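You operate a simulated robot arm through the tools that you are given. There is no shell and no other tool.

Carry out the task below with a simulated robot arm. There is one attempt and no reset: what you move stays moved.

TASK
Unbolt the blue chuck jaw with the green T-key and lay the jaw in the blue tray.
Fine: loosen both square bolts and put the key back.

Only the result counts: the job must be done as asked and must still hold three seconds after the hand-in. Knocking over, shifting, dropping, spilling or breaking anything else fails it.

THE ROBOT
A 5-joint arm with a two-finger parallel gripper, fixed in place. Base frame: the origin is on the floor under the middle of its stand, x ahead of it, y to its left, z up; the work surface is at about z = 80. Lengths are in cm, angles in degrees, forces in N, time in s.
It reaches about 113.4 cm from its shoulder. Its first joint turns from -149.0 to 149.0 degrees. Payload 1.57 kg.
The TCP is the grasp point between the finger pads, 3 cm short of the fingertips. In the tool frame z runs along the fingers and y along their closing line. The gripper opens to 11 cm. The fingers are 2.4 cm wide and 1.2 cm thick; the gripper's body (4.8 by 11.2 cm) begins 7.8 cm behind the TCP.
Orientation is told as [roll, pitch, yaw] about the base's x, y, z axes, in that order, counted from this pose: with the fingers straight down and closing along the base's y, the tool's x points along the base's -x, its y along +y and its z along -z.

THE INTERFACE
- The arm moves only by the tool move_arm. Its argument "commands" is a list of rows, each a list of 7 numbers: the shift along the tool's x, y, z in mm, then the turn, a rotation vector about the tool's x, y, z in degrees, then the closure in counts, from 0 (fully open) to 255 (shut). In form: [[x, y, z, rx, ry, rz, claw], ...]. A call has 1 to 20 rows; each row is the pose to reach, as a shift and turn from the pose commanded when the call began, along the tool's axes at that moment. Rows are played at 5 a second. More than 5 cm and 8.6 degrees between two rows, or a gripper value outside its range, and nothing of the call is played. A pose out of reach is approached as far as the arm can. The call stops where the force on the tool passes 40 N (or 10 N more than at its start, if that is more) or the arm is blocked; 0.2 s more then pass. The fingers move at their own pace (about 7.2 cm/s each) and stop on an object; they squeeze with about 33 N. The grip force told is the motor's: it shows also when the fingers shut on nothing. Time passes only in rows, and 0.2 s behind the last, so rows that repeat a pose let the fingers close. The reply holds the time, the measured pose of the TCP, the force on the tool along the base axes, the opening and the grip force, in the units named above and with some noise, with the torque about the TCP (base axes, N m) and any sound that the robot's microphone picked up, and new pictures: "show" is both (left out), scene, wrist or none.
- Cameras (640 x 400 px; columns grow to the right, rows downward): "scene" is fixed at [39.86, 50.02, 155.61]; the picture's right is [-0.99, 0.14, 0.00], its down [0.07, 0.48, -0.87] and it looks along [-0.12, -0.86, -0.49] (base axes); focal length 360 px, centre (320, 200). "wrist" rides on the gripper at [7, 1.6, -14.1] in the tool frame; the picture's right is [-0.23, 0.97, 0.00], its down [-0.86, -0.20, -0.48] and it looks along [-0.47, -0.11, 0.88] (tool axes); focal length 222 px, centre (320, 200). There is no depth. A picture from a camera that has moved, and an enlarged one, comes with that camera's place and axes in the base frame and with its lens.
- raise_lower(by): slides the trunk up (or, below 0, down) by that many cm; the arm rides with it, the base frame stays. It gives what a move gives, with no picture.
- enlarge(camera, box): a new picture of the part [left, top, right, bottom] of that camera's present view, enlarged. No time passes.
- hand_in(): hands the job in; it is judged then, once.

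Places have to be worked out from the pictures, the camera data and where the tool is seen. Open the gripper and draw the arm clear of the work before you hand the job in, unless the task says otherwise.

The tools are called after "Emit:" as name(argument=value, ...) on one line, values as JSON. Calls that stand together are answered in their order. move_arm: Moves the arm, as the interface text tells. Its arguments: {"type":"object","properties":{"commands":{"type":"array"},"show":{"type":"string","enum":["both","scene","wrist","none"]}},"required":["commands"]} The other tools are called the same way: raise_lower (by) moves the trunk up or down; enlarge (camera, box) takes an enlarged picture of a part of a camera's view; hand_in () hands the job in.

At the start:

```text
time: 0.0
tool_pos: [22.93, -53.2, 119.16]
tcp_rot: [0.0, 0.0, 0.0]
contact_force: [0.1, -0.1, 0.1]
moment: [0.02, 0.01, -0.01]
gripper_width: 10.98
grasp_force: 0.1
trunk travel left (down, up): [-92.3, 4.7]
```

scene: 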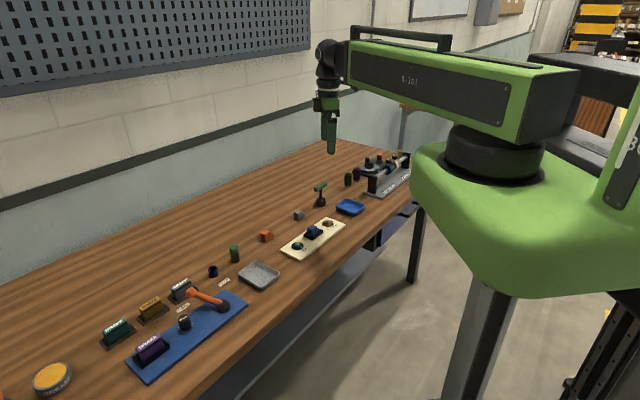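
wrist: 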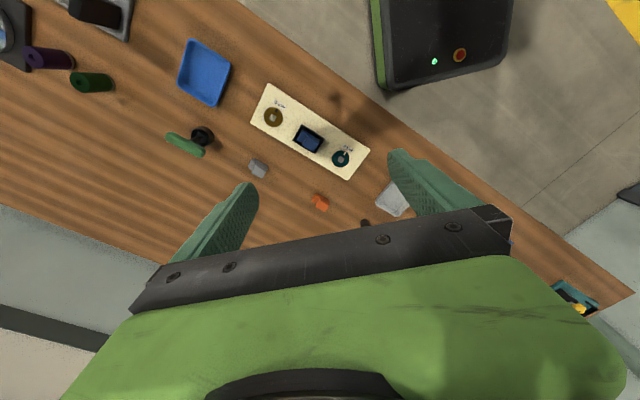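

I'll look closely at the plate with the jaw, the T-key and the tray before moving anything.

Emit:
enlarge(camera="scene", box=[260, 170, 420, 270])

Emit:
enlarge(camera="wrist", box=[150, 20, 390, 220])

Emit:
enlarge(camera="scene", box=[90, 230, 290, 390])

```text
4.00 times, centred on (340, 220) of scene
camera zoom: at [39.86, 50.02, 155.61], right [-0.99, 0.14, 0.0], down [0.07, 0.48, -0.87], along [-0.12, -0.86, -0.49], focal length 1439 px, centre (240, 120)
```

zoom: 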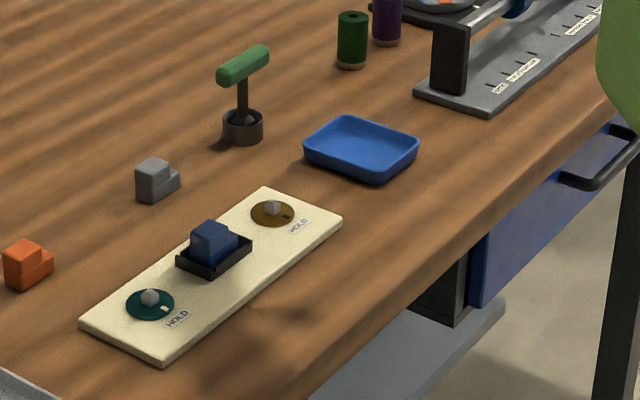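

```text
2.00 times, centred on (270, 120) of wrist
camera zoom: at [15.93, -51.46, 133.19], right [0.23, 0.97, 0.0], down [0.86, -0.2, 0.48], along [0.47, -0.11, -0.88], focal length 444 px, centre (420, 360)
```

zoom: 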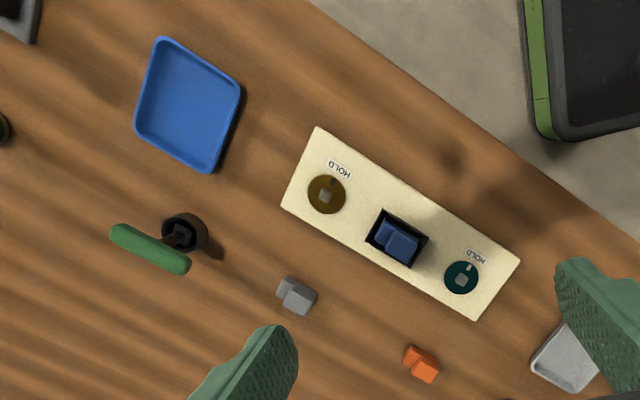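

```text
2.50 times, centred on (190, 310) of scene
camera zoom: at [39.86, 50.02, 155.61], right [-0.99, 0.14, 0.0], down [0.07, 0.48, -0.87], along [-0.12, -0.86, -0.49], focal length 899 px, centre (645, -75)
```

zoom: 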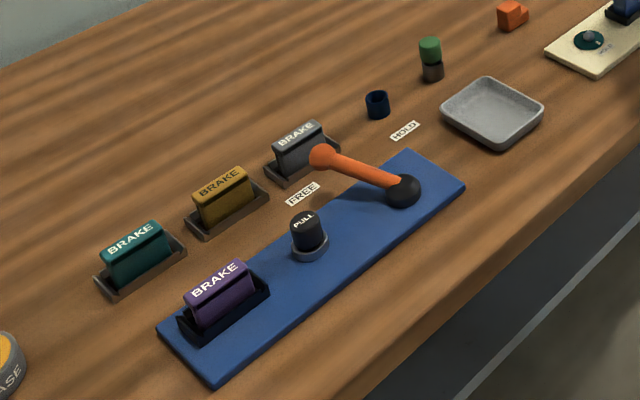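

The cream plate carries the blue jaw between two square bolts (brown disc near [20.8,-63], teal disc near [33.4,-50.7]). The T-key stands in a holder near [21.2,-79.5] and the blue tray is near [9.3,-74.6]. I'll lower the arm over the plate to look closer.

Emit:
move_arm(commands=[[-10, -10, 35, 0, 0, 0, 0], [-20, -20, 70, 0, 0, 0, 0], [-30, -30, 105, 0, 0, 0, 0], [-40, -38, 140, 0, 0, 0, 0], [-40, -38, 140, 0, 0, 0, 0]], show="both")

```text
time: 1.2
tool_pos: [26.63, -57.02, 119.0]
tcp_rot: [0.0, 0.0, 0.1]
contact_force: [-0.1, -0.6, -0.1]
moment: [0.01, -0.02, 0.0]
gripper_width: 10.99
grasp_force: 0.0
out of reach, approached as far as the arm can: row 1, 2, 3, 4, 5
trunk travel left (down, up): [-92.3, 4.7]
camera wrist: at [19.59, -55.32, 133.19], right [0.23, 0.97, 0.0], down [0.86, -0.2, 0.48], along [0.47, -0.11, -0.88], focal length 222 px, centre (320, 200)
```

scene: 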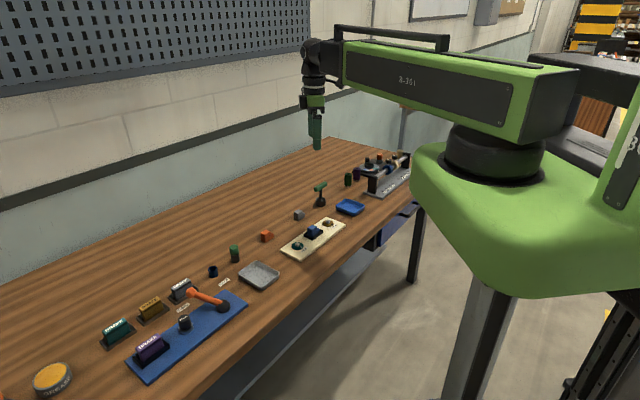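
wrist: 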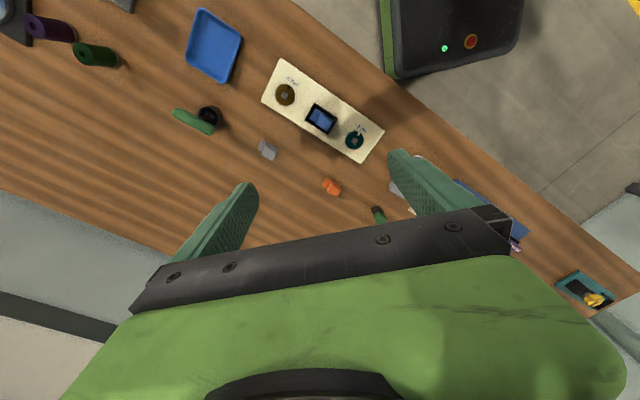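

The arm shifts in x and y but not in height, so vertical travel must come from the trunk. I'll lower the trunk by 13 cm, which leaves the fingers well above everything.

Emit:
raise_lower(by=-13)

```text
time: 2.8
tool_pos: [26.68, -56.95, 105.94]
tcp_rot: [0.0, 0.1, -0.1]
contact_force: [0.0, 0.1, 0.7]
moment: [0.02, -0.02, -0.01]
gripper_width: 11.0
grasp_force: 0.2
trunk travel left (down, up): [-79.3, 17.7]
```

Trunk motion works. I'll shift the arm toward −x so the plate falls in the middle of the wrist view.

Emit:
move_arm(commands=[[25, 0, 0, 0, 0, 0, 0], [50, 0, 0, 0, 0, 0, 0], [75, 0, 0, 0, 0, 0, 0], [75, 0, 0, 0, 0, 0, 0]], show="wrist")

```text
time: 3.8
tool_pos: [19.07, -57.01, 106.01]
tcp_rot: [-0.1, 0.1, 0.1]
contact_force: [0.2, 0.5, -0.2]
moment: [-0.02, 0.04, 0.0]
gripper_width: 11.0
grasp_force: 0.0
trunk travel left (down, up): [-79.3, 17.7]
camera wrist: at [12.03, -55.23, 120.18], right [0.23, 0.97, 0.0], down [0.86, -0.2, 0.48], along [0.47, -0.11, -0.88], focal length 222 px, centre (320, 200)
```

wrist: 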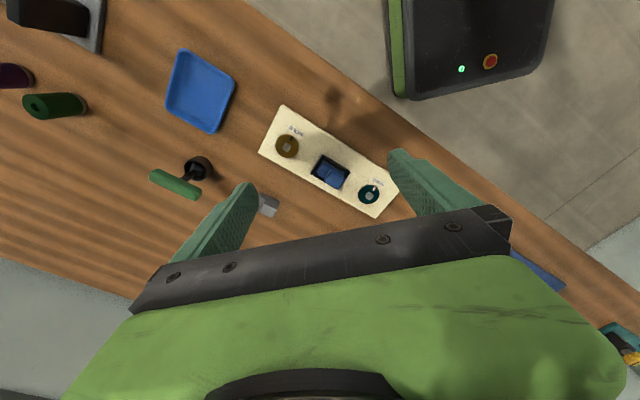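

Emit:
enlarge(camera="wrist", box=[255, 95, 415, 225])

Emit:
enlarge(camera="wrist", box=[135, 40, 295, 220])

Emit:
enlarge(camera="scene", box=[280, 212, 350, 260])

Emit:
enlarge(camera="scene", box=[300, 170, 370, 220])

```text
3.08 times, centred on (335, 160) of wrist
camera zoom: at [12.03, -55.23, 120.18], right [0.23, 0.97, 0.0], down [0.86, -0.2, 0.48], along [0.47, -0.11, -0.88], focal length 684 px, centre (274, 323)
```

zoom: 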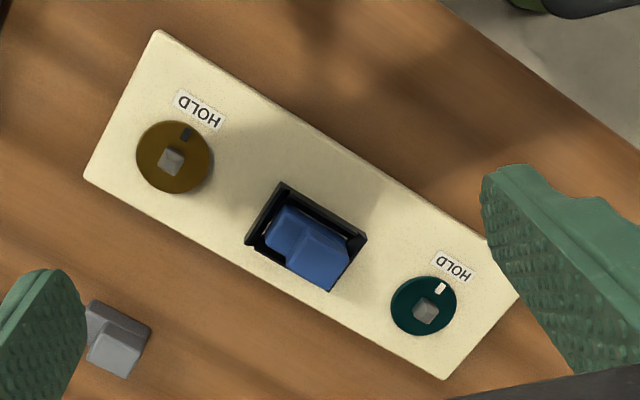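

```text
2.22 times, centred on (215, 130) of wrist
camera zoom: at [12.03, -55.23, 120.18], right [0.23, 0.97, 0.0], down [0.86, -0.2, 0.48], along [0.47, -0.11, -0.88], focal length 494 px, centre (553, 356)
```

zoom: 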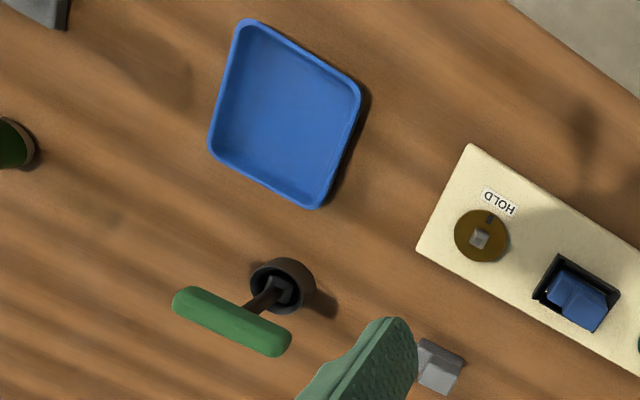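

```text
8.33 times, centred on (315, 236) of scene
camera zoom: at [39.86, 50.02, 155.61], right [-0.99, 0.14, 0.0], down [0.07, 0.48, -0.87], along [-0.12, -0.86, -0.49], focal length 2997 px, centre (362, -100)
```

zoom: 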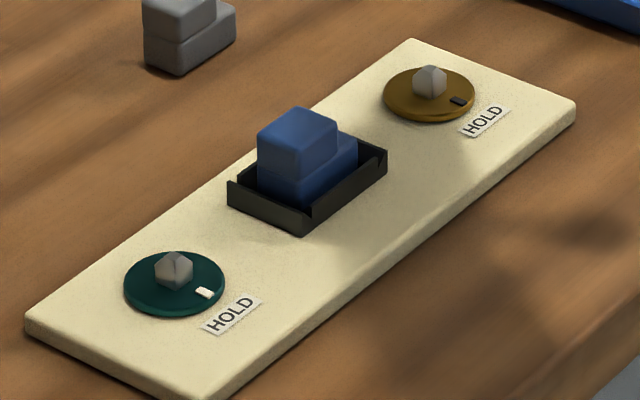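

```text
8.00 times, centred on (335, 195) of scene
camera zoom: at [39.86, 50.02, 155.61], right [-0.99, 0.14, 0.0], down [0.07, 0.48, -0.87], along [-0.12, -0.86, -0.49], focal length 2877 px, centre (200, 240)
```

zoom: 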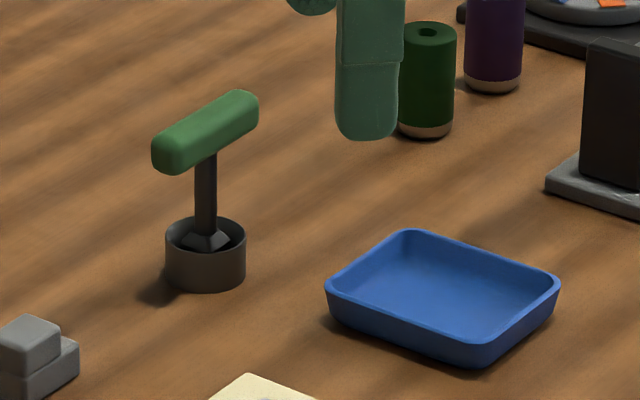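

The bolts stand at about brown [20.85,-63.1] and teal [33.6,-50.5], with head tops near z≈82; both ticks point at HOLD, toward azimuth ~135°. The key is at about [21,-80] with its handle near z≈88. I'll move the camera over the key for an exact look.

Emit:
move_arm(commands=[[7, -30, 0, 0, 0, 0, 0], [14, -60, 0, 0, 0, 0, 0], [21, -90, 0, 0, 0, 0, 0], [28, -120, 0, 0, 0, 0, 0], [35, -150, 0, 0, 0, 0, 0], [42, -180, 0, 0, 0, 0, 0], [48, -210, 0, 0, 0, 0, 0], [48, -210, 0, 0, 0, 0, 0]], show="wrist")

```text
time: 5.6
tool_pos: [14.2, -78.05, 106.07]
tcp_rot: [0.1, -0.1, 0.0]
contact_force: [-1.0, 0.3, -0.1]
moment: [0.01, -0.02, -0.04]
gripper_width: 11.01
grasp_force: 0.0
trunk travel left (down, up): [-79.3, 17.7]
camera wrist: at [7.18, -76.39, 120.19], right [0.23, 0.97, 0.0], down [0.86, -0.2, 0.48], along [0.47, -0.11, -0.88], focal length 222 px, centre (320, 200)
```

wrist: 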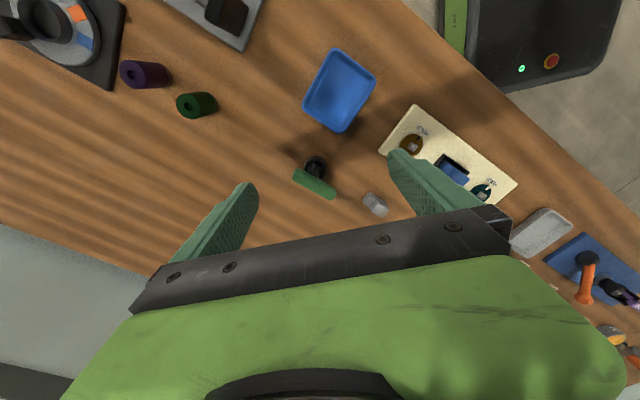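

Before gripping I want to know how far the wrist can turn. In free air at this height I'll rotate CCW toward yaw +135.

Emit:
move_arm(commands=[[0, 0, 0, 0, 0, -8, 0], [0, 0, 0, 0, 0, -16, 0], [0, 0, 0, 0, 0, -24, 0], [0, 0, 0, 0, 0, -32, 0], [0, 0, 0, 0, 0, -40, 0], [0, 0, 0, 0, 0, -48, 0], [0, 0, 0, 0, 0, -56, 0], [0, 0, 0, 0, 0, -64, 0], [0, 0, 0, 0, 0, -72, 0], [0, 0, 0, 0, 0, -80, 0], [0, 0, 0, 0, 0, -88, 0], [0, 0, 0, 0, 0, -96, 0], [0, 0, 0, 0, 0, -104, 0], [0, 0, 0, 0, 0, -112, 0], [0, 0, 0, 0, 0, -120, 0], [0, 0, 0, 0, 0, -128, 0], [0, 0, 0, 0, 0, -135, 0], [0, 0, 0, 0, 0, -135, 0]], show="both")

```text
time: 9.4
tool_pos: [16.06, -77.8, 106.0]
tcp_rot: [0.4, 0.1, 90.7]
contact_force: [1.2, 0.7, -0.6]
moment: [0.02, -0.03, 0.03]
gripper_width: 11.04
grasp_force: 0.2
out of reach, approached as far as the arm can: row 12, 13, 14, 15, 16, 17, 18
trunk travel left (down, up): [-79.3, 17.7]
camera wrist: at [14.55, -84.7, 120.2], right [-0.98, 0.22, 0.01], down [0.19, 0.86, 0.48], along [0.1, 0.47, -0.88], focal length 222 px, centre (320, 200)
```

scene: 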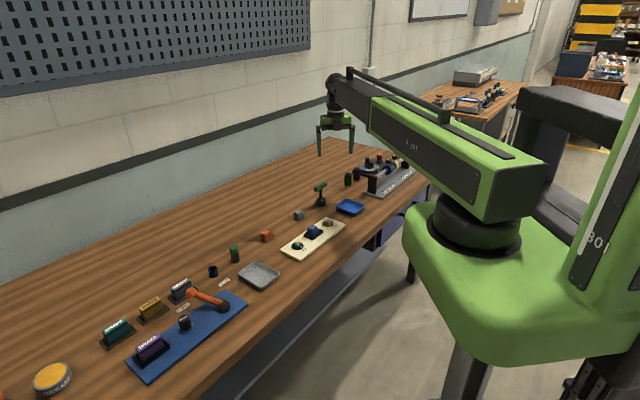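
wrist: 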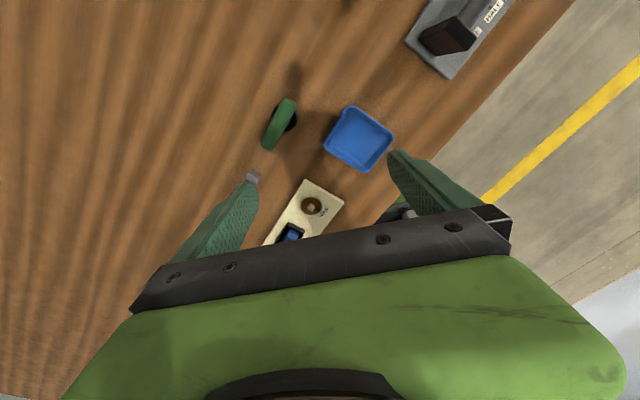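

CCW stops at about yaw +90 here. I'll turn back CW to see whether the gripper reaches yaw −135, which would leave a large CCW range for loosening.

Emit:
move_arm(commands=[[0, 0, 0, 0, 0, 8, 0], [0, 0, 0, 0, 0, 16, 0], [0, 0, 0, 0, 0, 24, 0], [0, 0, 0, 0, 0, 32, 0], [0, 0, 0, 0, 0, 40, 0], [0, 0, 0, 0, 0, 48, 0], [0, 0, 0, 0, 0, 56, 0], [0, 0, 0, 0, 0, 64, 0], [0, 0, 0, 0, 0, 72, 0], [0, 0, 0, 0, 0, 80, 0], [0, 0, 0, 0, 0, 88, 0], [0, 0, 0, 0, 0, 96, 0], [0, 0, 0, 0, 0, 104, 0], [0, 0, 0, 0, 0, 112, 0], [0, 0, 0, 0, 0, 120, 0], [0, 0, 0, 0, 0, 128, 0], [0, 0, 0, 0, 0, 136, 0], [0, 0, 0, 0, 0, 136, 0]], show="none")

Emit:
move_arm(commands=[[0, 0, 0, 0, 0, 8, 0], [0, 0, 0, 0, 0, 16, 0], [0, 0, 0, 0, 0, 24, 0], [0, 0, 0, 0, 0, 32, 0], [0, 0, 0, 0, 0, 40, 0], [0, 0, 0, 0, 0, 48, 0], [0, 0, 0, 0, 0, 56, 0], [0, 0, 0, 0, 0, 64, 0], [0, 0, 0, 0, 0, 72, 0], [0, 0, 0, 0, 0, 80, 0], [0, 0, 0, 0, 0, 88, 0], [0, 0, 0, 0, 0, 96, 0], [0, 0, 0, 0, 0, 96, 0]], show="both")

```text
time: 13.2
tool_pos: [16.08, -77.82, 106.04]
tcp_rot: [-0.3, 0.2, -45.3]
contact_force: [0.2, -0.1, -0.6]
moment: [0.01, 0.01, -0.01]
gripper_width: 10.97
grasp_force: 0.1
trunk travel left (down, up): [-79.3, 17.7]
```

```text
time: 16.0
tool_pos: [16.07, -77.76, 106.03]
tcp_rot: [-0.2, -0.2, -141.4]
contact_force: [0.4, -0.1, 0.5]
moment: [-0.01, -0.04, -0.01]
gripper_width: 11.0
grasp_force: 0.1
trunk travel left (down, up): [-79.3, 17.7]
camera wrist: at [22.55, -74.57, 120.14], right [0.43, -0.9, 0.0], down [-0.79, -0.38, 0.48], along [-0.44, -0.21, -0.87], focal length 222 px, centre (320, 200)
```

scene: 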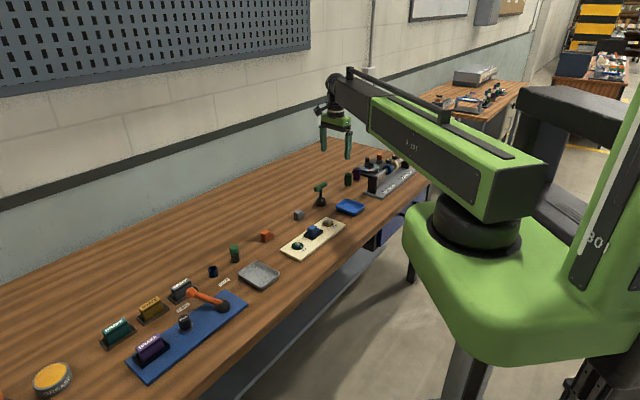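
wrist: 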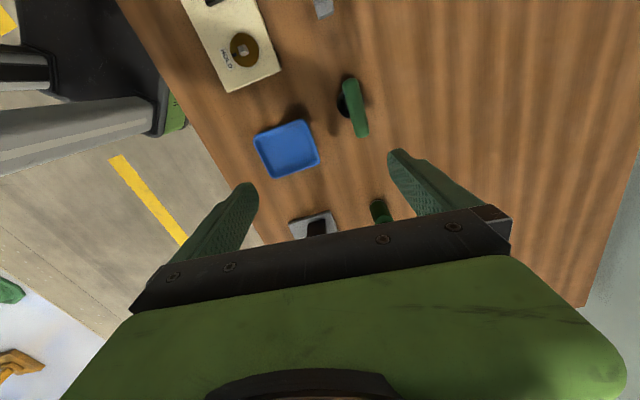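

Yaw −141° is reachable, so gripping the handle at about −135° leaves over 180° of CCW turning. I'll set yaw −135 and place the camera over the key, then lower a bit.

Emit:
move_arm(commands=[[28, 18, 0, 0, 0, -2, 0], [57, 36, 0, 0, 0, -4, 0], [85, 54, 0, 0, 0, -6.4, 0], [85, 54, 0, 0, 0, -6.4, 0]], show="none")

Emit:
raise_lower(by=-8)

Emit:
move_arm(commands=[[0, 0, 0, 0, 0, 0, 0], [0, 0, 0, 0, 0, 0, 0]], show="both")

Emit:
enlarge(camera="wrist", box=[220, 100, 420, 260])

Emit:
enlarge(camera="wrist", box=[180, 0, 380, 125])

```text
time: 17.0
tool_pos: [26.11, -76.71, 106.02]
tcp_rot: [-0.2, -0.2, -134.9]
contact_force: [-0.4, -0.2, 0.2]
moment: [0.01, 0.01, -0.04]
gripper_width: 10.99
grasp_force: 0.1
trunk travel left (down, up): [-79.3, 17.7]
```

```text
time: 18.1
tool_pos: [26.19, -76.79, 98.06]
tcp_rot: [-0.2, -0.3, -134.9]
contact_force: [0.2, 0.6, -0.4]
moment: [0.0, 0.01, 0.02]
gripper_width: 11.03
grasp_force: 0.0
trunk travel left (down, up): [-71.3, 25.7]
```

```text
time: 18.8
tool_pos: [26.16, -76.82, 97.85]
tcp_rot: [-0.3, -0.2, -134.9]
contact_force: [0.2, 0.4, 0.1]
moment: [0.01, -0.02, 0.04]
gripper_width: 11.03
grasp_force: 0.1
trunk travel left (down, up): [-71.3, 25.7]
camera wrist: at [32.35, -72.87, 112.14], right [0.53, -0.85, 0.0], down [-0.74, -0.46, 0.48], along [-0.41, -0.25, -0.88], focal length 222 px, centre (320, 200)
```

scene: 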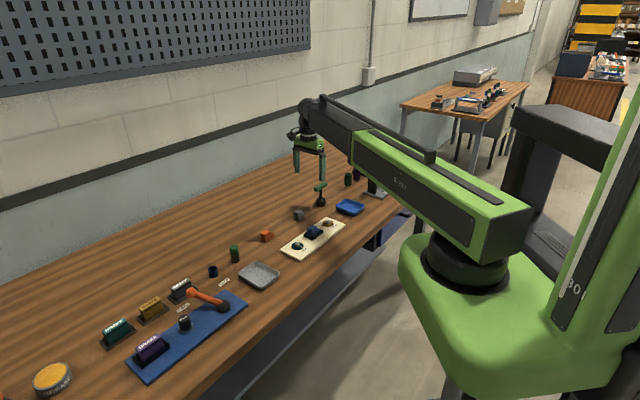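
wrist: 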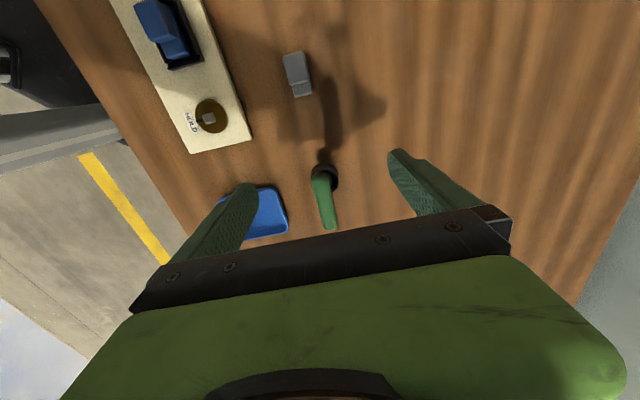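

```text
2.50 times, centred on (320, 180) of wrist
camera zoom: at [32.35, -72.87, 112.14], right [0.53, -0.85, 0.0], down [-0.74, -0.46, 0.48], along [-0.41, -0.25, -0.88], focal length 555 px, centre (320, 250)
```

zoom: 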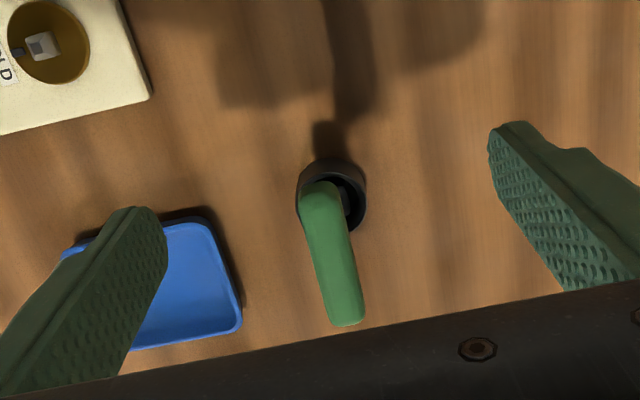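

```text
3.20 times, centred on (280, 62) of wrist
camera zoom: at [32.35, -72.87, 112.14], right [0.53, -0.85, 0.0], down [-0.74, -0.46, 0.48], along [-0.41, -0.25, -0.88], focal length 711 px, centre (448, 640)
```

zoom: 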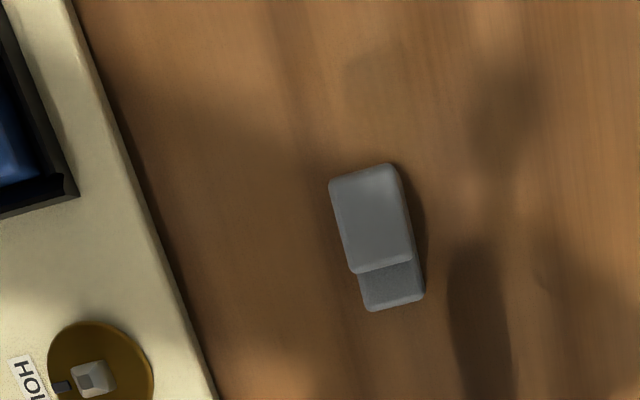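

Triangulating the wrist views puts the key axis at about [21.25,-80.7] with its handle centre at z≈88, and the brown bolt at [20.94,-63.2]. I'll zoom on the bolt's square and the key's socket to compare their orientations.

Emit:
enlarge(camera="wrist", box=[170, 80, 260, 160])

Emit:
enlarge(camera="wrist", box=[290, 150, 370, 240])

Emit:
enlarge(camera="scene", box=[305, 175, 341, 212])

```text
5.00 times, centred on (215, 120) of wrist
camera zoom: at [32.35, -72.87, 112.14], right [0.53, -0.85, 0.0], down [-0.74, -0.46, 0.48], along [-0.41, -0.25, -0.88], focal length 1111 px, centre (845, 600)
```

zoom: 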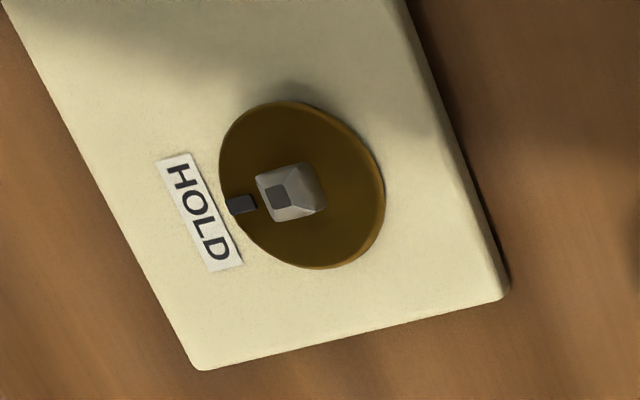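

```text
4.44 times, centred on (330, 195) of wrist
camera zoom: at [32.35, -72.87, 112.14], right [0.53, -0.85, 0.0], down [-0.74, -0.46, 0.48], along [-0.41, -0.25, -0.88], focal length 987 px, centre (276, 222)
```

zoom: 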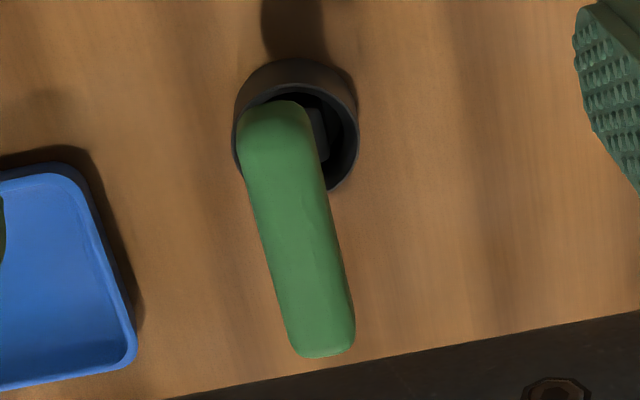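

```text
10.81 times, centred on (323, 194) of scene
camera zoom: at [39.86, 50.02, 155.61], right [-0.99, 0.14, 0.0], down [0.07, 0.48, -0.87], along [-0.12, -0.86, -0.49], focal length 3888 px, centre (288, 270)
```

zoom: 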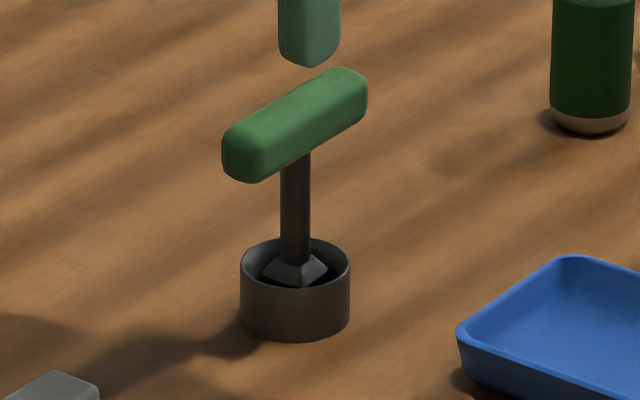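

Bolt square edges and the key handle both lie along 45°, so the key can go straight on without re-clocking. I'll move above the key axis with the gripper partly closed (about 6 cm), to stay clear of the tray corner, and check alignment.

Emit:
move_arm(commands=[[-21, -2.5, 0, 0, 0, 0, 60], [-42, -5, 0, 0, 0, 0, 116], [-62, -7.4, 0, 0, 0, 0, 116], [-62, -7.4, 0, 0, 0, 0, 116], [-62, -7.4, 0, 0, 0, 0, 116]], show="both")

Emit:
enlarge(camera="wrist", box=[220, 60, 420, 260])

Emit:
enlarge(camera="scene", box=[270, 120, 370, 220])

```text
time: 19.9
tool_pos: [21.25, -80.57, 97.95]
tcp_rot: [-0.2, -0.2, -134.9]
contact_force: [0.5, -0.4, 0.0]
moment: [-0.01, 0.02, 0.0]
gripper_width: 6.0
grasp_force: 0.1
trunk travel left (down, up): [-71.3, 25.7]
camera wrist: at [27.41, -76.65, 112.14], right [0.53, -0.85, 0.0], down [-0.74, -0.46, 0.48], along [-0.41, -0.25, -0.88], focal length 222 px, centre (320, 200)
```

scene: 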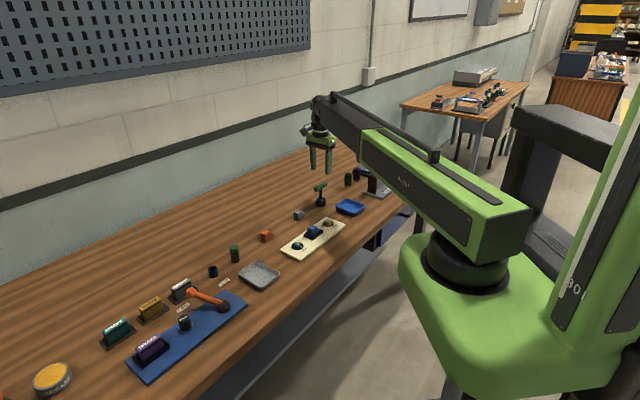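
wrist: 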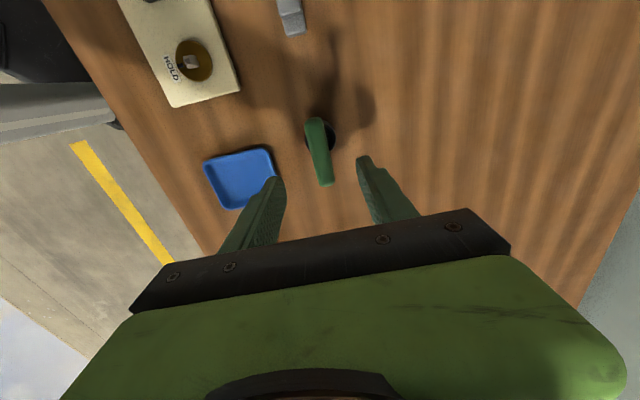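

```text
2.00 times, centred on (320, 160) of wrist
camera zoom: at [27.41, -76.65, 112.14], right [0.53, -0.85, 0.0], down [-0.74, -0.46, 0.48], along [-0.41, -0.25, -0.88], focal length 444 px, centre (320, 280)
```

zoom: 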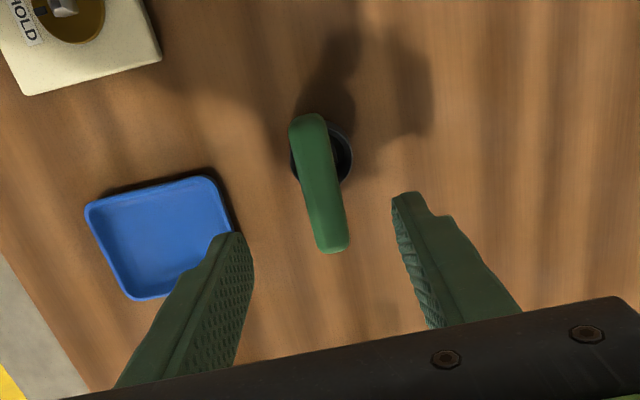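

```text
4.00 times, centred on (320, 170) of scene
camera zoom: at [39.86, 50.02, 155.61], right [-0.99, 0.14, 0.0], down [0.07, 0.48, -0.87], along [-0.12, -0.86, -0.49], focal length 1439 px, centre (320, 320)
```

zoom: 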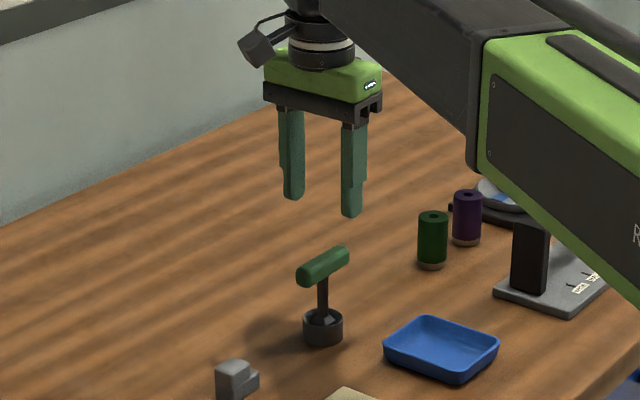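

Alignment looks right: the handle centre triangulates to ~[21.3,-80.6] and the TCP is at [21.25,-80.57]. I'll lower in two stages and check in between.

Emit:
raise_lower(by=-5)

Emit:
move_arm(commands=[[0, 0, 0, 0, 0, 0, 116]], show="both")

Emit:
enlarge(camera="wrist", box=[240, 60, 400, 240])

Emit:
enlarge(camera="scene", box=[285, 140, 355, 215])

```text
time: 20.9
tool_pos: [21.21, -80.59, 93.12]
tcp_rot: [-0.2, -0.4, -134.9]
contact_force: [-0.7, -0.6, 0.4]
moment: [-0.02, -0.03, 0.03]
gripper_width: 5.98
grasp_force: 0.1
trunk travel left (down, up): [-66.3, 30.7]
```

```text
time: 21.3
tool_pos: [21.22, -80.55, 92.96]
tcp_rot: [-0.2, -0.4, -134.8]
contact_force: [0.2, -0.8, 1.0]
moment: [0.0, 0.02, 0.01]
gripper_width: 5.99
grasp_force: 0.1
trunk travel left (down, up): [-66.3, 30.7]
camera wrist: at [27.41, -76.65, 107.14], right [0.53, -0.85, 0.0], down [-0.74, -0.46, 0.48], along [-0.41, -0.25, -0.88], focal length 222 px, centre (320, 200)
```

scene: 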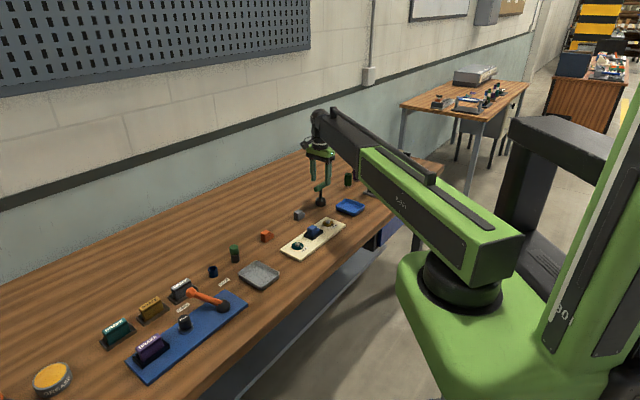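
wrist: 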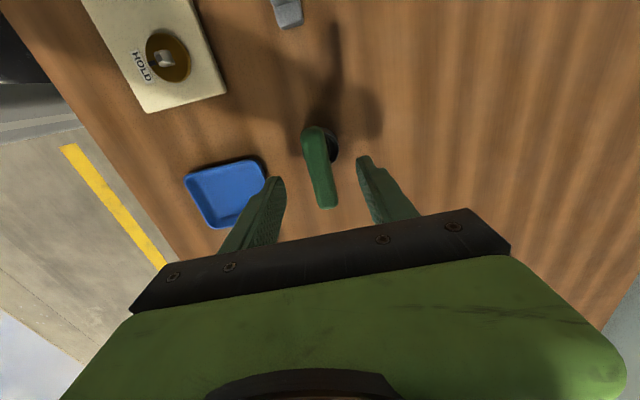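

```text
2.22 times, centred on (320, 150) of wrist
camera zoom: at [27.41, -76.65, 107.14], right [0.53, -0.85, 0.0], down [-0.74, -0.46, 0.48], along [-0.41, -0.25, -0.88], focal length 494 px, centre (320, 311)
```

zoom: 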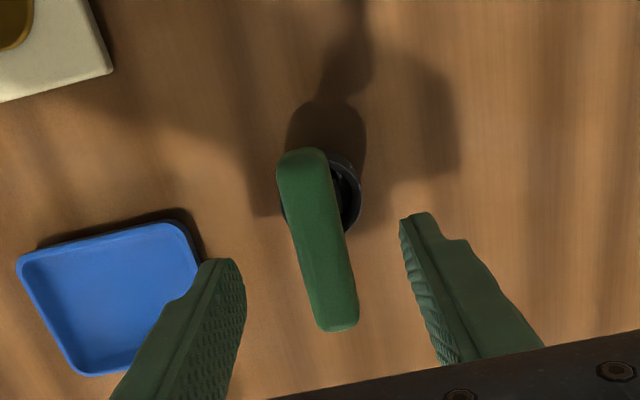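

```text
5.33 times, centred on (320, 178) of scene
camera zoom: at [39.86, 50.02, 155.61], right [-0.99, 0.14, 0.0], down [0.07, 0.48, -0.87], along [-0.12, -0.86, -0.49], focal length 1918 px, centre (320, 320)
```

zoom: 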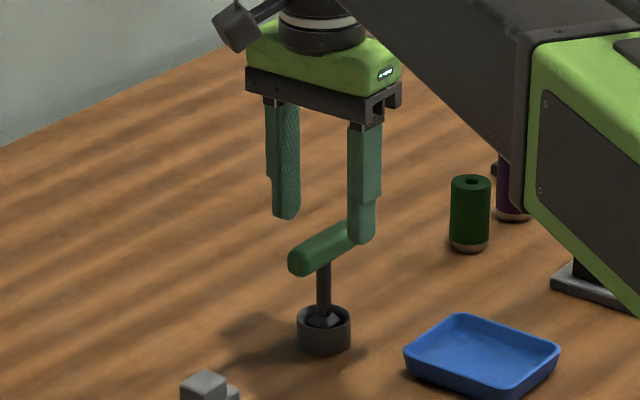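

The fingers straddle the handle and stay centred. I'll go down 5 cm to TCP z≈88 (fingertips at 85, above the cup rim at 82) and look.

Emit:
raise_lower(by=-5)

Emit:
move_arm(commands=[[0, 0, 0, 0, 0, 0, 116]], show="both")

Emit:
enlarge(camera="wrist", box=[240, 60, 400, 240])

Emit:
enlarge(camera="scene", box=[285, 140, 355, 215])

```text
time: 22.2
tool_pos: [21.3, -80.53, 88.13]
tcp_rot: [-0.2, -0.4, -134.9]
contact_force: [0.7, 0.7, 0.0]
moment: [0.01, 0.03, -0.01]
gripper_width: 6.01
grasp_force: 0.0
trunk travel left (down, up): [-61.3, 35.7]
```

```text
time: 22.6
tool_pos: [21.27, -80.52, 87.92]
tcp_rot: [-0.3, -0.4, -134.9]
contact_force: [0.3, -0.1, 0.2]
moment: [-0.04, 0.01, 0.0]
gripper_width: 6.0
grasp_force: 0.2
trunk travel left (down, up): [-61.3, 35.7]
camera wrist: at [27.41, -76.65, 102.14], right [0.53, -0.85, 0.0], down [-0.74, -0.46, 0.48], along [-0.41, -0.25, -0.88], focal length 222 px, centre (320, 200)
```

scene: 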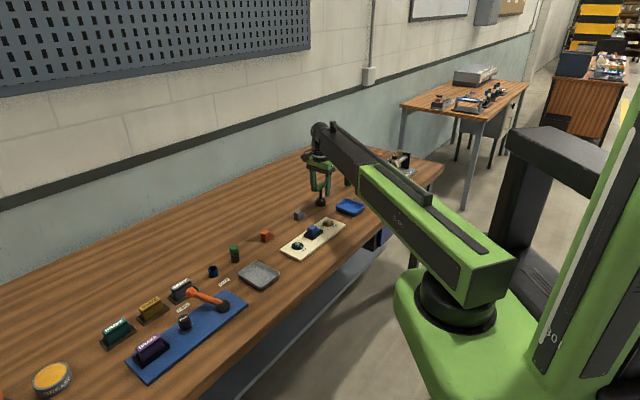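
wrist: 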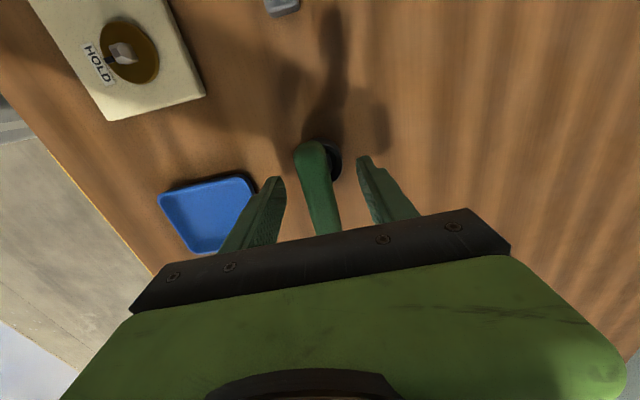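

```text
2.22 times, centred on (320, 150) of wrist
camera zoom: at [27.41, -76.65, 102.14], right [0.53, -0.85, 0.0], down [-0.74, -0.46, 0.48], along [-0.41, -0.25, -0.88], focal length 494 px, centre (320, 311)
```

zoom: 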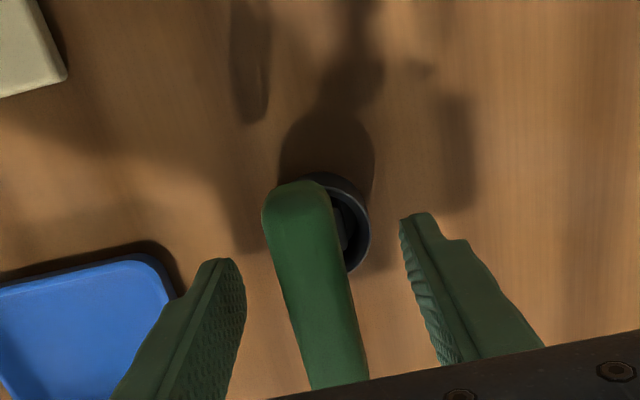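

```text
5.33 times, centred on (320, 178) of scene
camera zoom: at [39.86, 50.02, 155.61], right [-0.99, 0.14, 0.0], down [0.07, 0.48, -0.87], along [-0.12, -0.86, -0.49], focal length 1918 px, centre (320, 320)
```

zoom: 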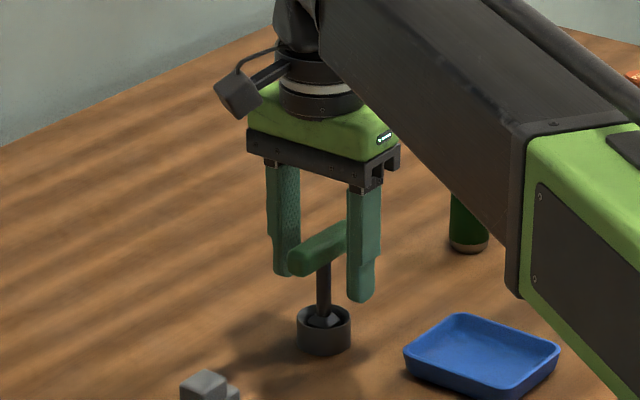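

The handle sits about 0.4 cm above the TCP, well inside the pads. I'll close the gripper on it.

Emit:
move_arm(commands=[[0, 0, 0, 0, 0, 0, 150], [0, 0, 0, 0, 0, 0, 180], [0, 0, 0, 0, 0, 0, 210], [0, 0, 0, 0, 0, 0, 255], [0, 0, 0, 0, 0, 0, 255], [0, 0, 0, 0, 0, 0, 255], [0, 0, 0, 0, 0, 0, 255]], show="both")

Emit:
enlarge(camera="scene", box=[285, 140, 355, 215])

```text
time: 24.2
tool_pos: [21.18, -80.49, 88.0]
tcp_rot: [-0.2, -0.3, -134.8]
contact_force: [1.5, -0.6, 1.6]
moment: [-0.09, -0.08, -0.03]
gripper_width: 1.96
grasp_force: 33.0
trunk travel left (down, up): [-61.3, 35.7]
camera wrist: at [27.42, -76.65, 102.14], right [0.53, -0.85, 0.0], down [-0.74, -0.46, 0.48], along [-0.41, -0.25, -0.88], focal length 222 px, centre (320, 200)
```

scene: 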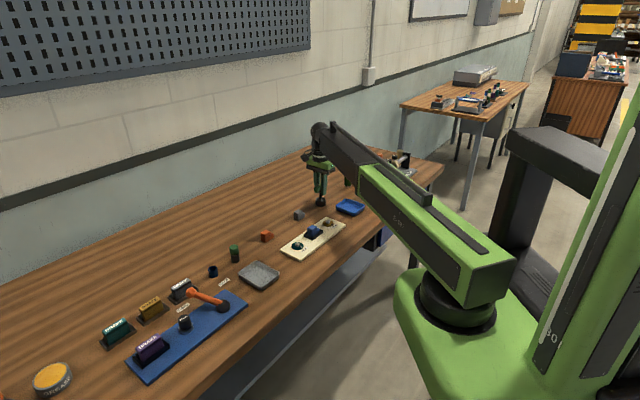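
wrist: 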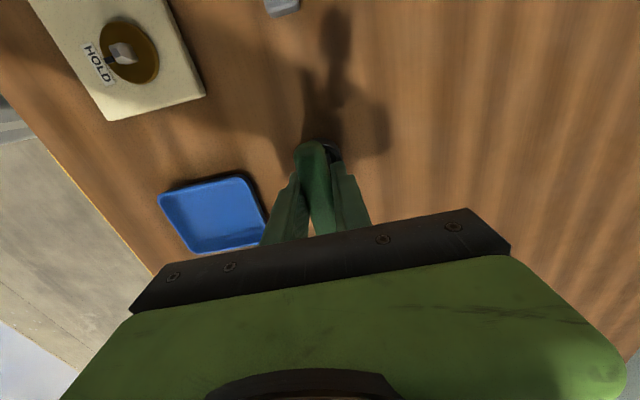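

```text
5.33 times, centred on (320, 178) of scene
camera zoom: at [39.86, 50.02, 155.61], right [-0.99, 0.14, 0.0], down [0.07, 0.48, -0.87], along [-0.12, -0.86, -0.49], focal length 1918 px, centre (320, 320)
```

zoom: 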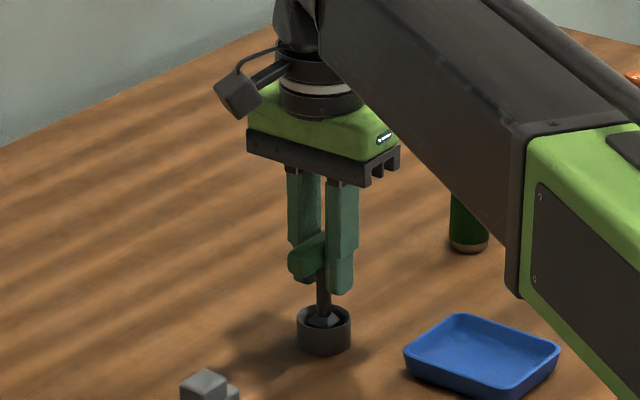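

Grip is firm (1.96 cm, 33 N) with the key at TCP [21.2,-80.5,88.0]. I'll lift 8 cm straight out of the cup and check that it comes along.

Emit:
raise_lower(by=8)

Emit:
move_arm(commands=[[0, 0, 0, 0, 0, 0, 255]], show="both")

Emit:
enlarge(camera="scene", box=[285, 130, 355, 215])

Emit:
enlarge(camera="wrist", box=[240, 60, 400, 240])

```text
time: 25.4
tool_pos: [21.32, -80.58, 96.06]
tcp_rot: [-0.3, -0.3, -135.0]
contact_force: [-0.7, -0.8, -1.2]
moment: [0.0, -0.01, 0.02]
gripper_width: 1.95
grasp_force: 33.3
trunk travel left (down, up): [-69.3, 27.7]
```

```text
time: 25.8
tool_pos: [21.3, -80.62, 95.88]
tcp_rot: [-0.3, -0.4, -134.9]
contact_force: [-0.4, 0.1, -2.3]
moment: [-0.01, -0.02, 0.0]
gripper_width: 1.96
grasp_force: 32.8
trunk travel left (down, up): [-69.3, 27.7]
camera wrist: at [27.41, -76.66, 110.13], right [0.53, -0.85, 0.0], down [-0.74, -0.46, 0.48], along [-0.41, -0.25, -0.88], focal length 222 px, centre (320, 200)
```

scene: 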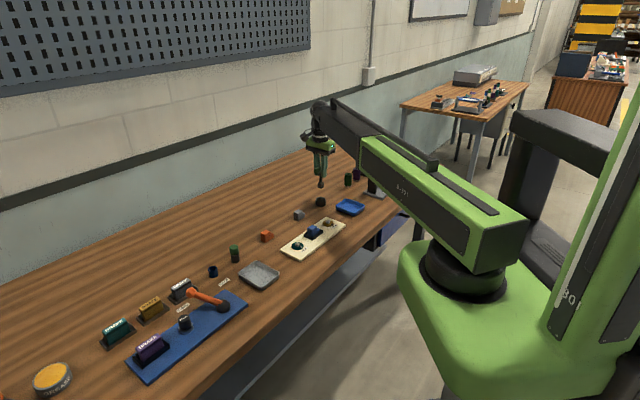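
wrist: 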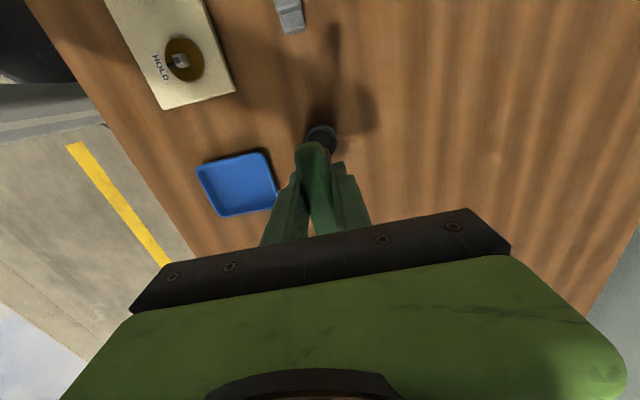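

```text
4.71 times, centred on (320, 172) of scene
camera zoom: at [39.86, 50.02, 155.61], right [-0.99, 0.14, 0.0], down [0.07, 0.48, -0.87], along [-0.12, -0.86, -0.49], focal length 1692 px, centre (320, 329)
```

zoom: 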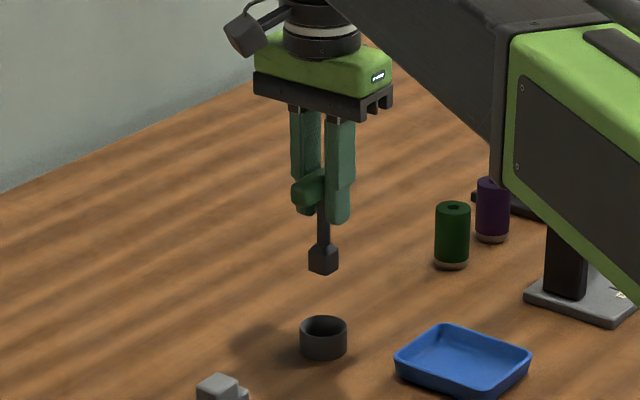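

```text
2.22 times, centred on (320, 150) of wrist
camera zoom: at [27.41, -76.66, 110.13], right [0.53, -0.85, 0.0], down [-0.74, -0.46, 0.48], along [-0.41, -0.25, -0.88], focal length 494 px, centre (320, 311)
```

zoom: 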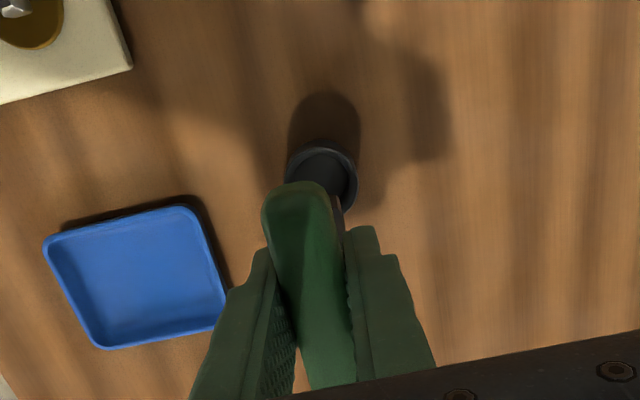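

The key hangs straight in the grip and the cup is empty and undisturbed. I'll carry it above the brown bolt near [20.94,-63.15], with its bottom at about z≈88, clear of everything.

Emit:
move_arm(commands=[[20, -21, 0, 0, 0, 0, 255], [41, -42, 0, 0, 0, 0, 255], [61, -63, 0, 0, 0, 0, 255], [81, -84, 0, 0, 0, 0, 255], [101, -105, 0, 0, 0, 0, 255], [121, -126, 0, 0, 0, 0, 255], [121, -126, 0, 0, 0, 0, 255]], show="both")

Emit:
enlarge(camera="scene", box=[285, 165, 365, 265])

Emit:
enlarge(camera="wrist", box=[240, 60, 400, 240])

```text
time: 27.4
tool_pos: [21.08, -63.06, 96.08]
tcp_rot: [-0.2, -0.3, -134.9]
contact_force: [-0.4, 0.8, -1.4]
moment: [0.02, -0.02, -0.01]
gripper_width: 1.96
grasp_force: 32.9
trunk travel left (down, up): [-69.3, 27.7]
camera wrist: at [27.17, -59.28, 110.14], right [0.53, -0.85, 0.0], down [-0.74, -0.46, 0.48], along [-0.41, -0.25, -0.88], focal length 222 px, centre (320, 200)
```

scene: 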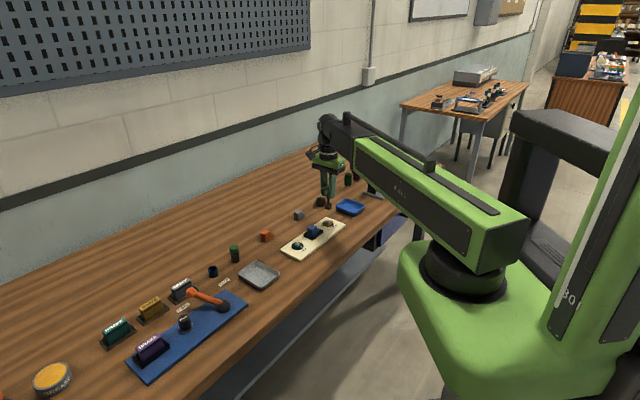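
wrist: 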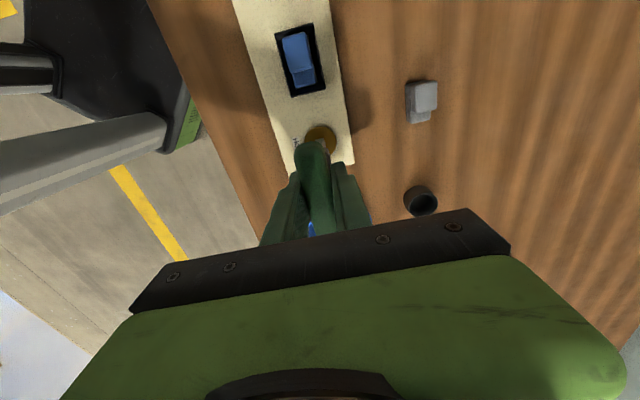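

```text
4.00 times, centred on (325, 215) of scene
camera zoom: at [39.86, 50.02, 155.61], right [-0.99, 0.14, 0.0], down [0.07, 0.48, -0.87], along [-0.12, -0.86, -0.49], focal length 1439 px, centre (300, 140)
```

zoom: 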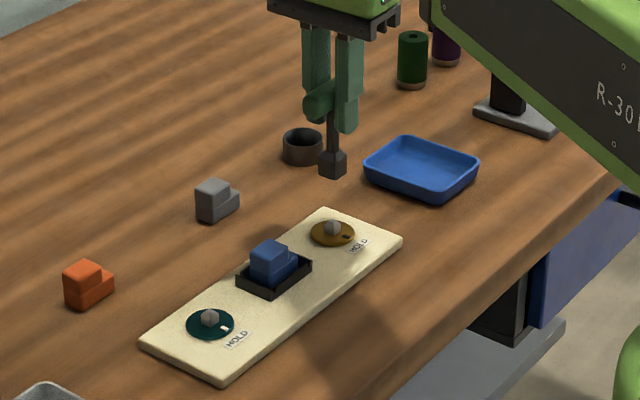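

```text
2.22 times, centred on (320, 150) of wrist
camera zoom: at [27.17, -59.28, 110.14], right [0.53, -0.85, 0.0], down [-0.74, -0.46, 0.48], along [-0.41, -0.25, -0.88], focal length 494 px, centre (320, 311)
```

zoom: 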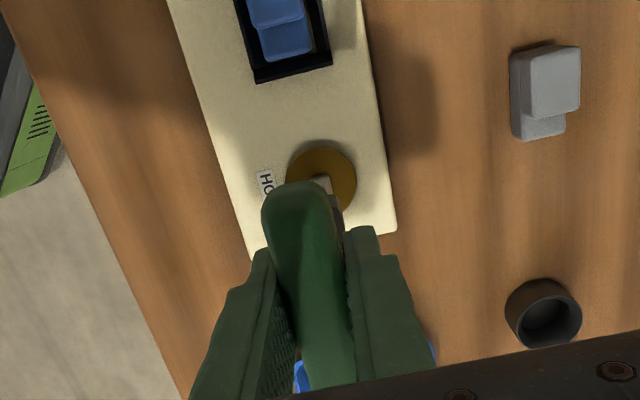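

In the scene view the socket and the bolt head share nearly the same column, and in the wrist view the disc sits centred under the handle. I'll zoom in to refine before lowering.

Emit:
enlarge(camera="scene", box=[315, 195, 350, 235])

Emit:
enlarge(camera="wrist", box=[290, 110, 350, 160])

```text
10.00 times, centred on (332, 215) of scene
camera zoom: at [39.86, 50.02, 155.61], right [-0.99, 0.14, 0.0], down [0.07, 0.48, -0.87], along [-0.12, -0.86, -0.49], focal length 3596 px, centre (195, 50)
```

zoom: 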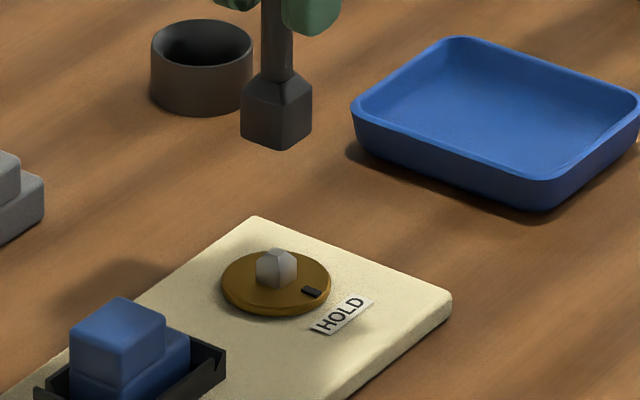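

```text
8.00 times, centred on (320, 135) of wrist
camera zoom: at [27.17, -59.28, 110.14], right [0.53, -0.85, 0.0], down [-0.74, -0.46, 0.48], along [-0.41, -0.25, -0.88], focal length 1777 px, centre (320, 720)
```

zoom: 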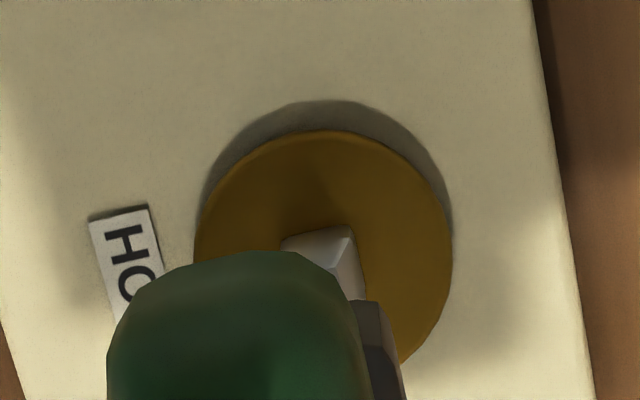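

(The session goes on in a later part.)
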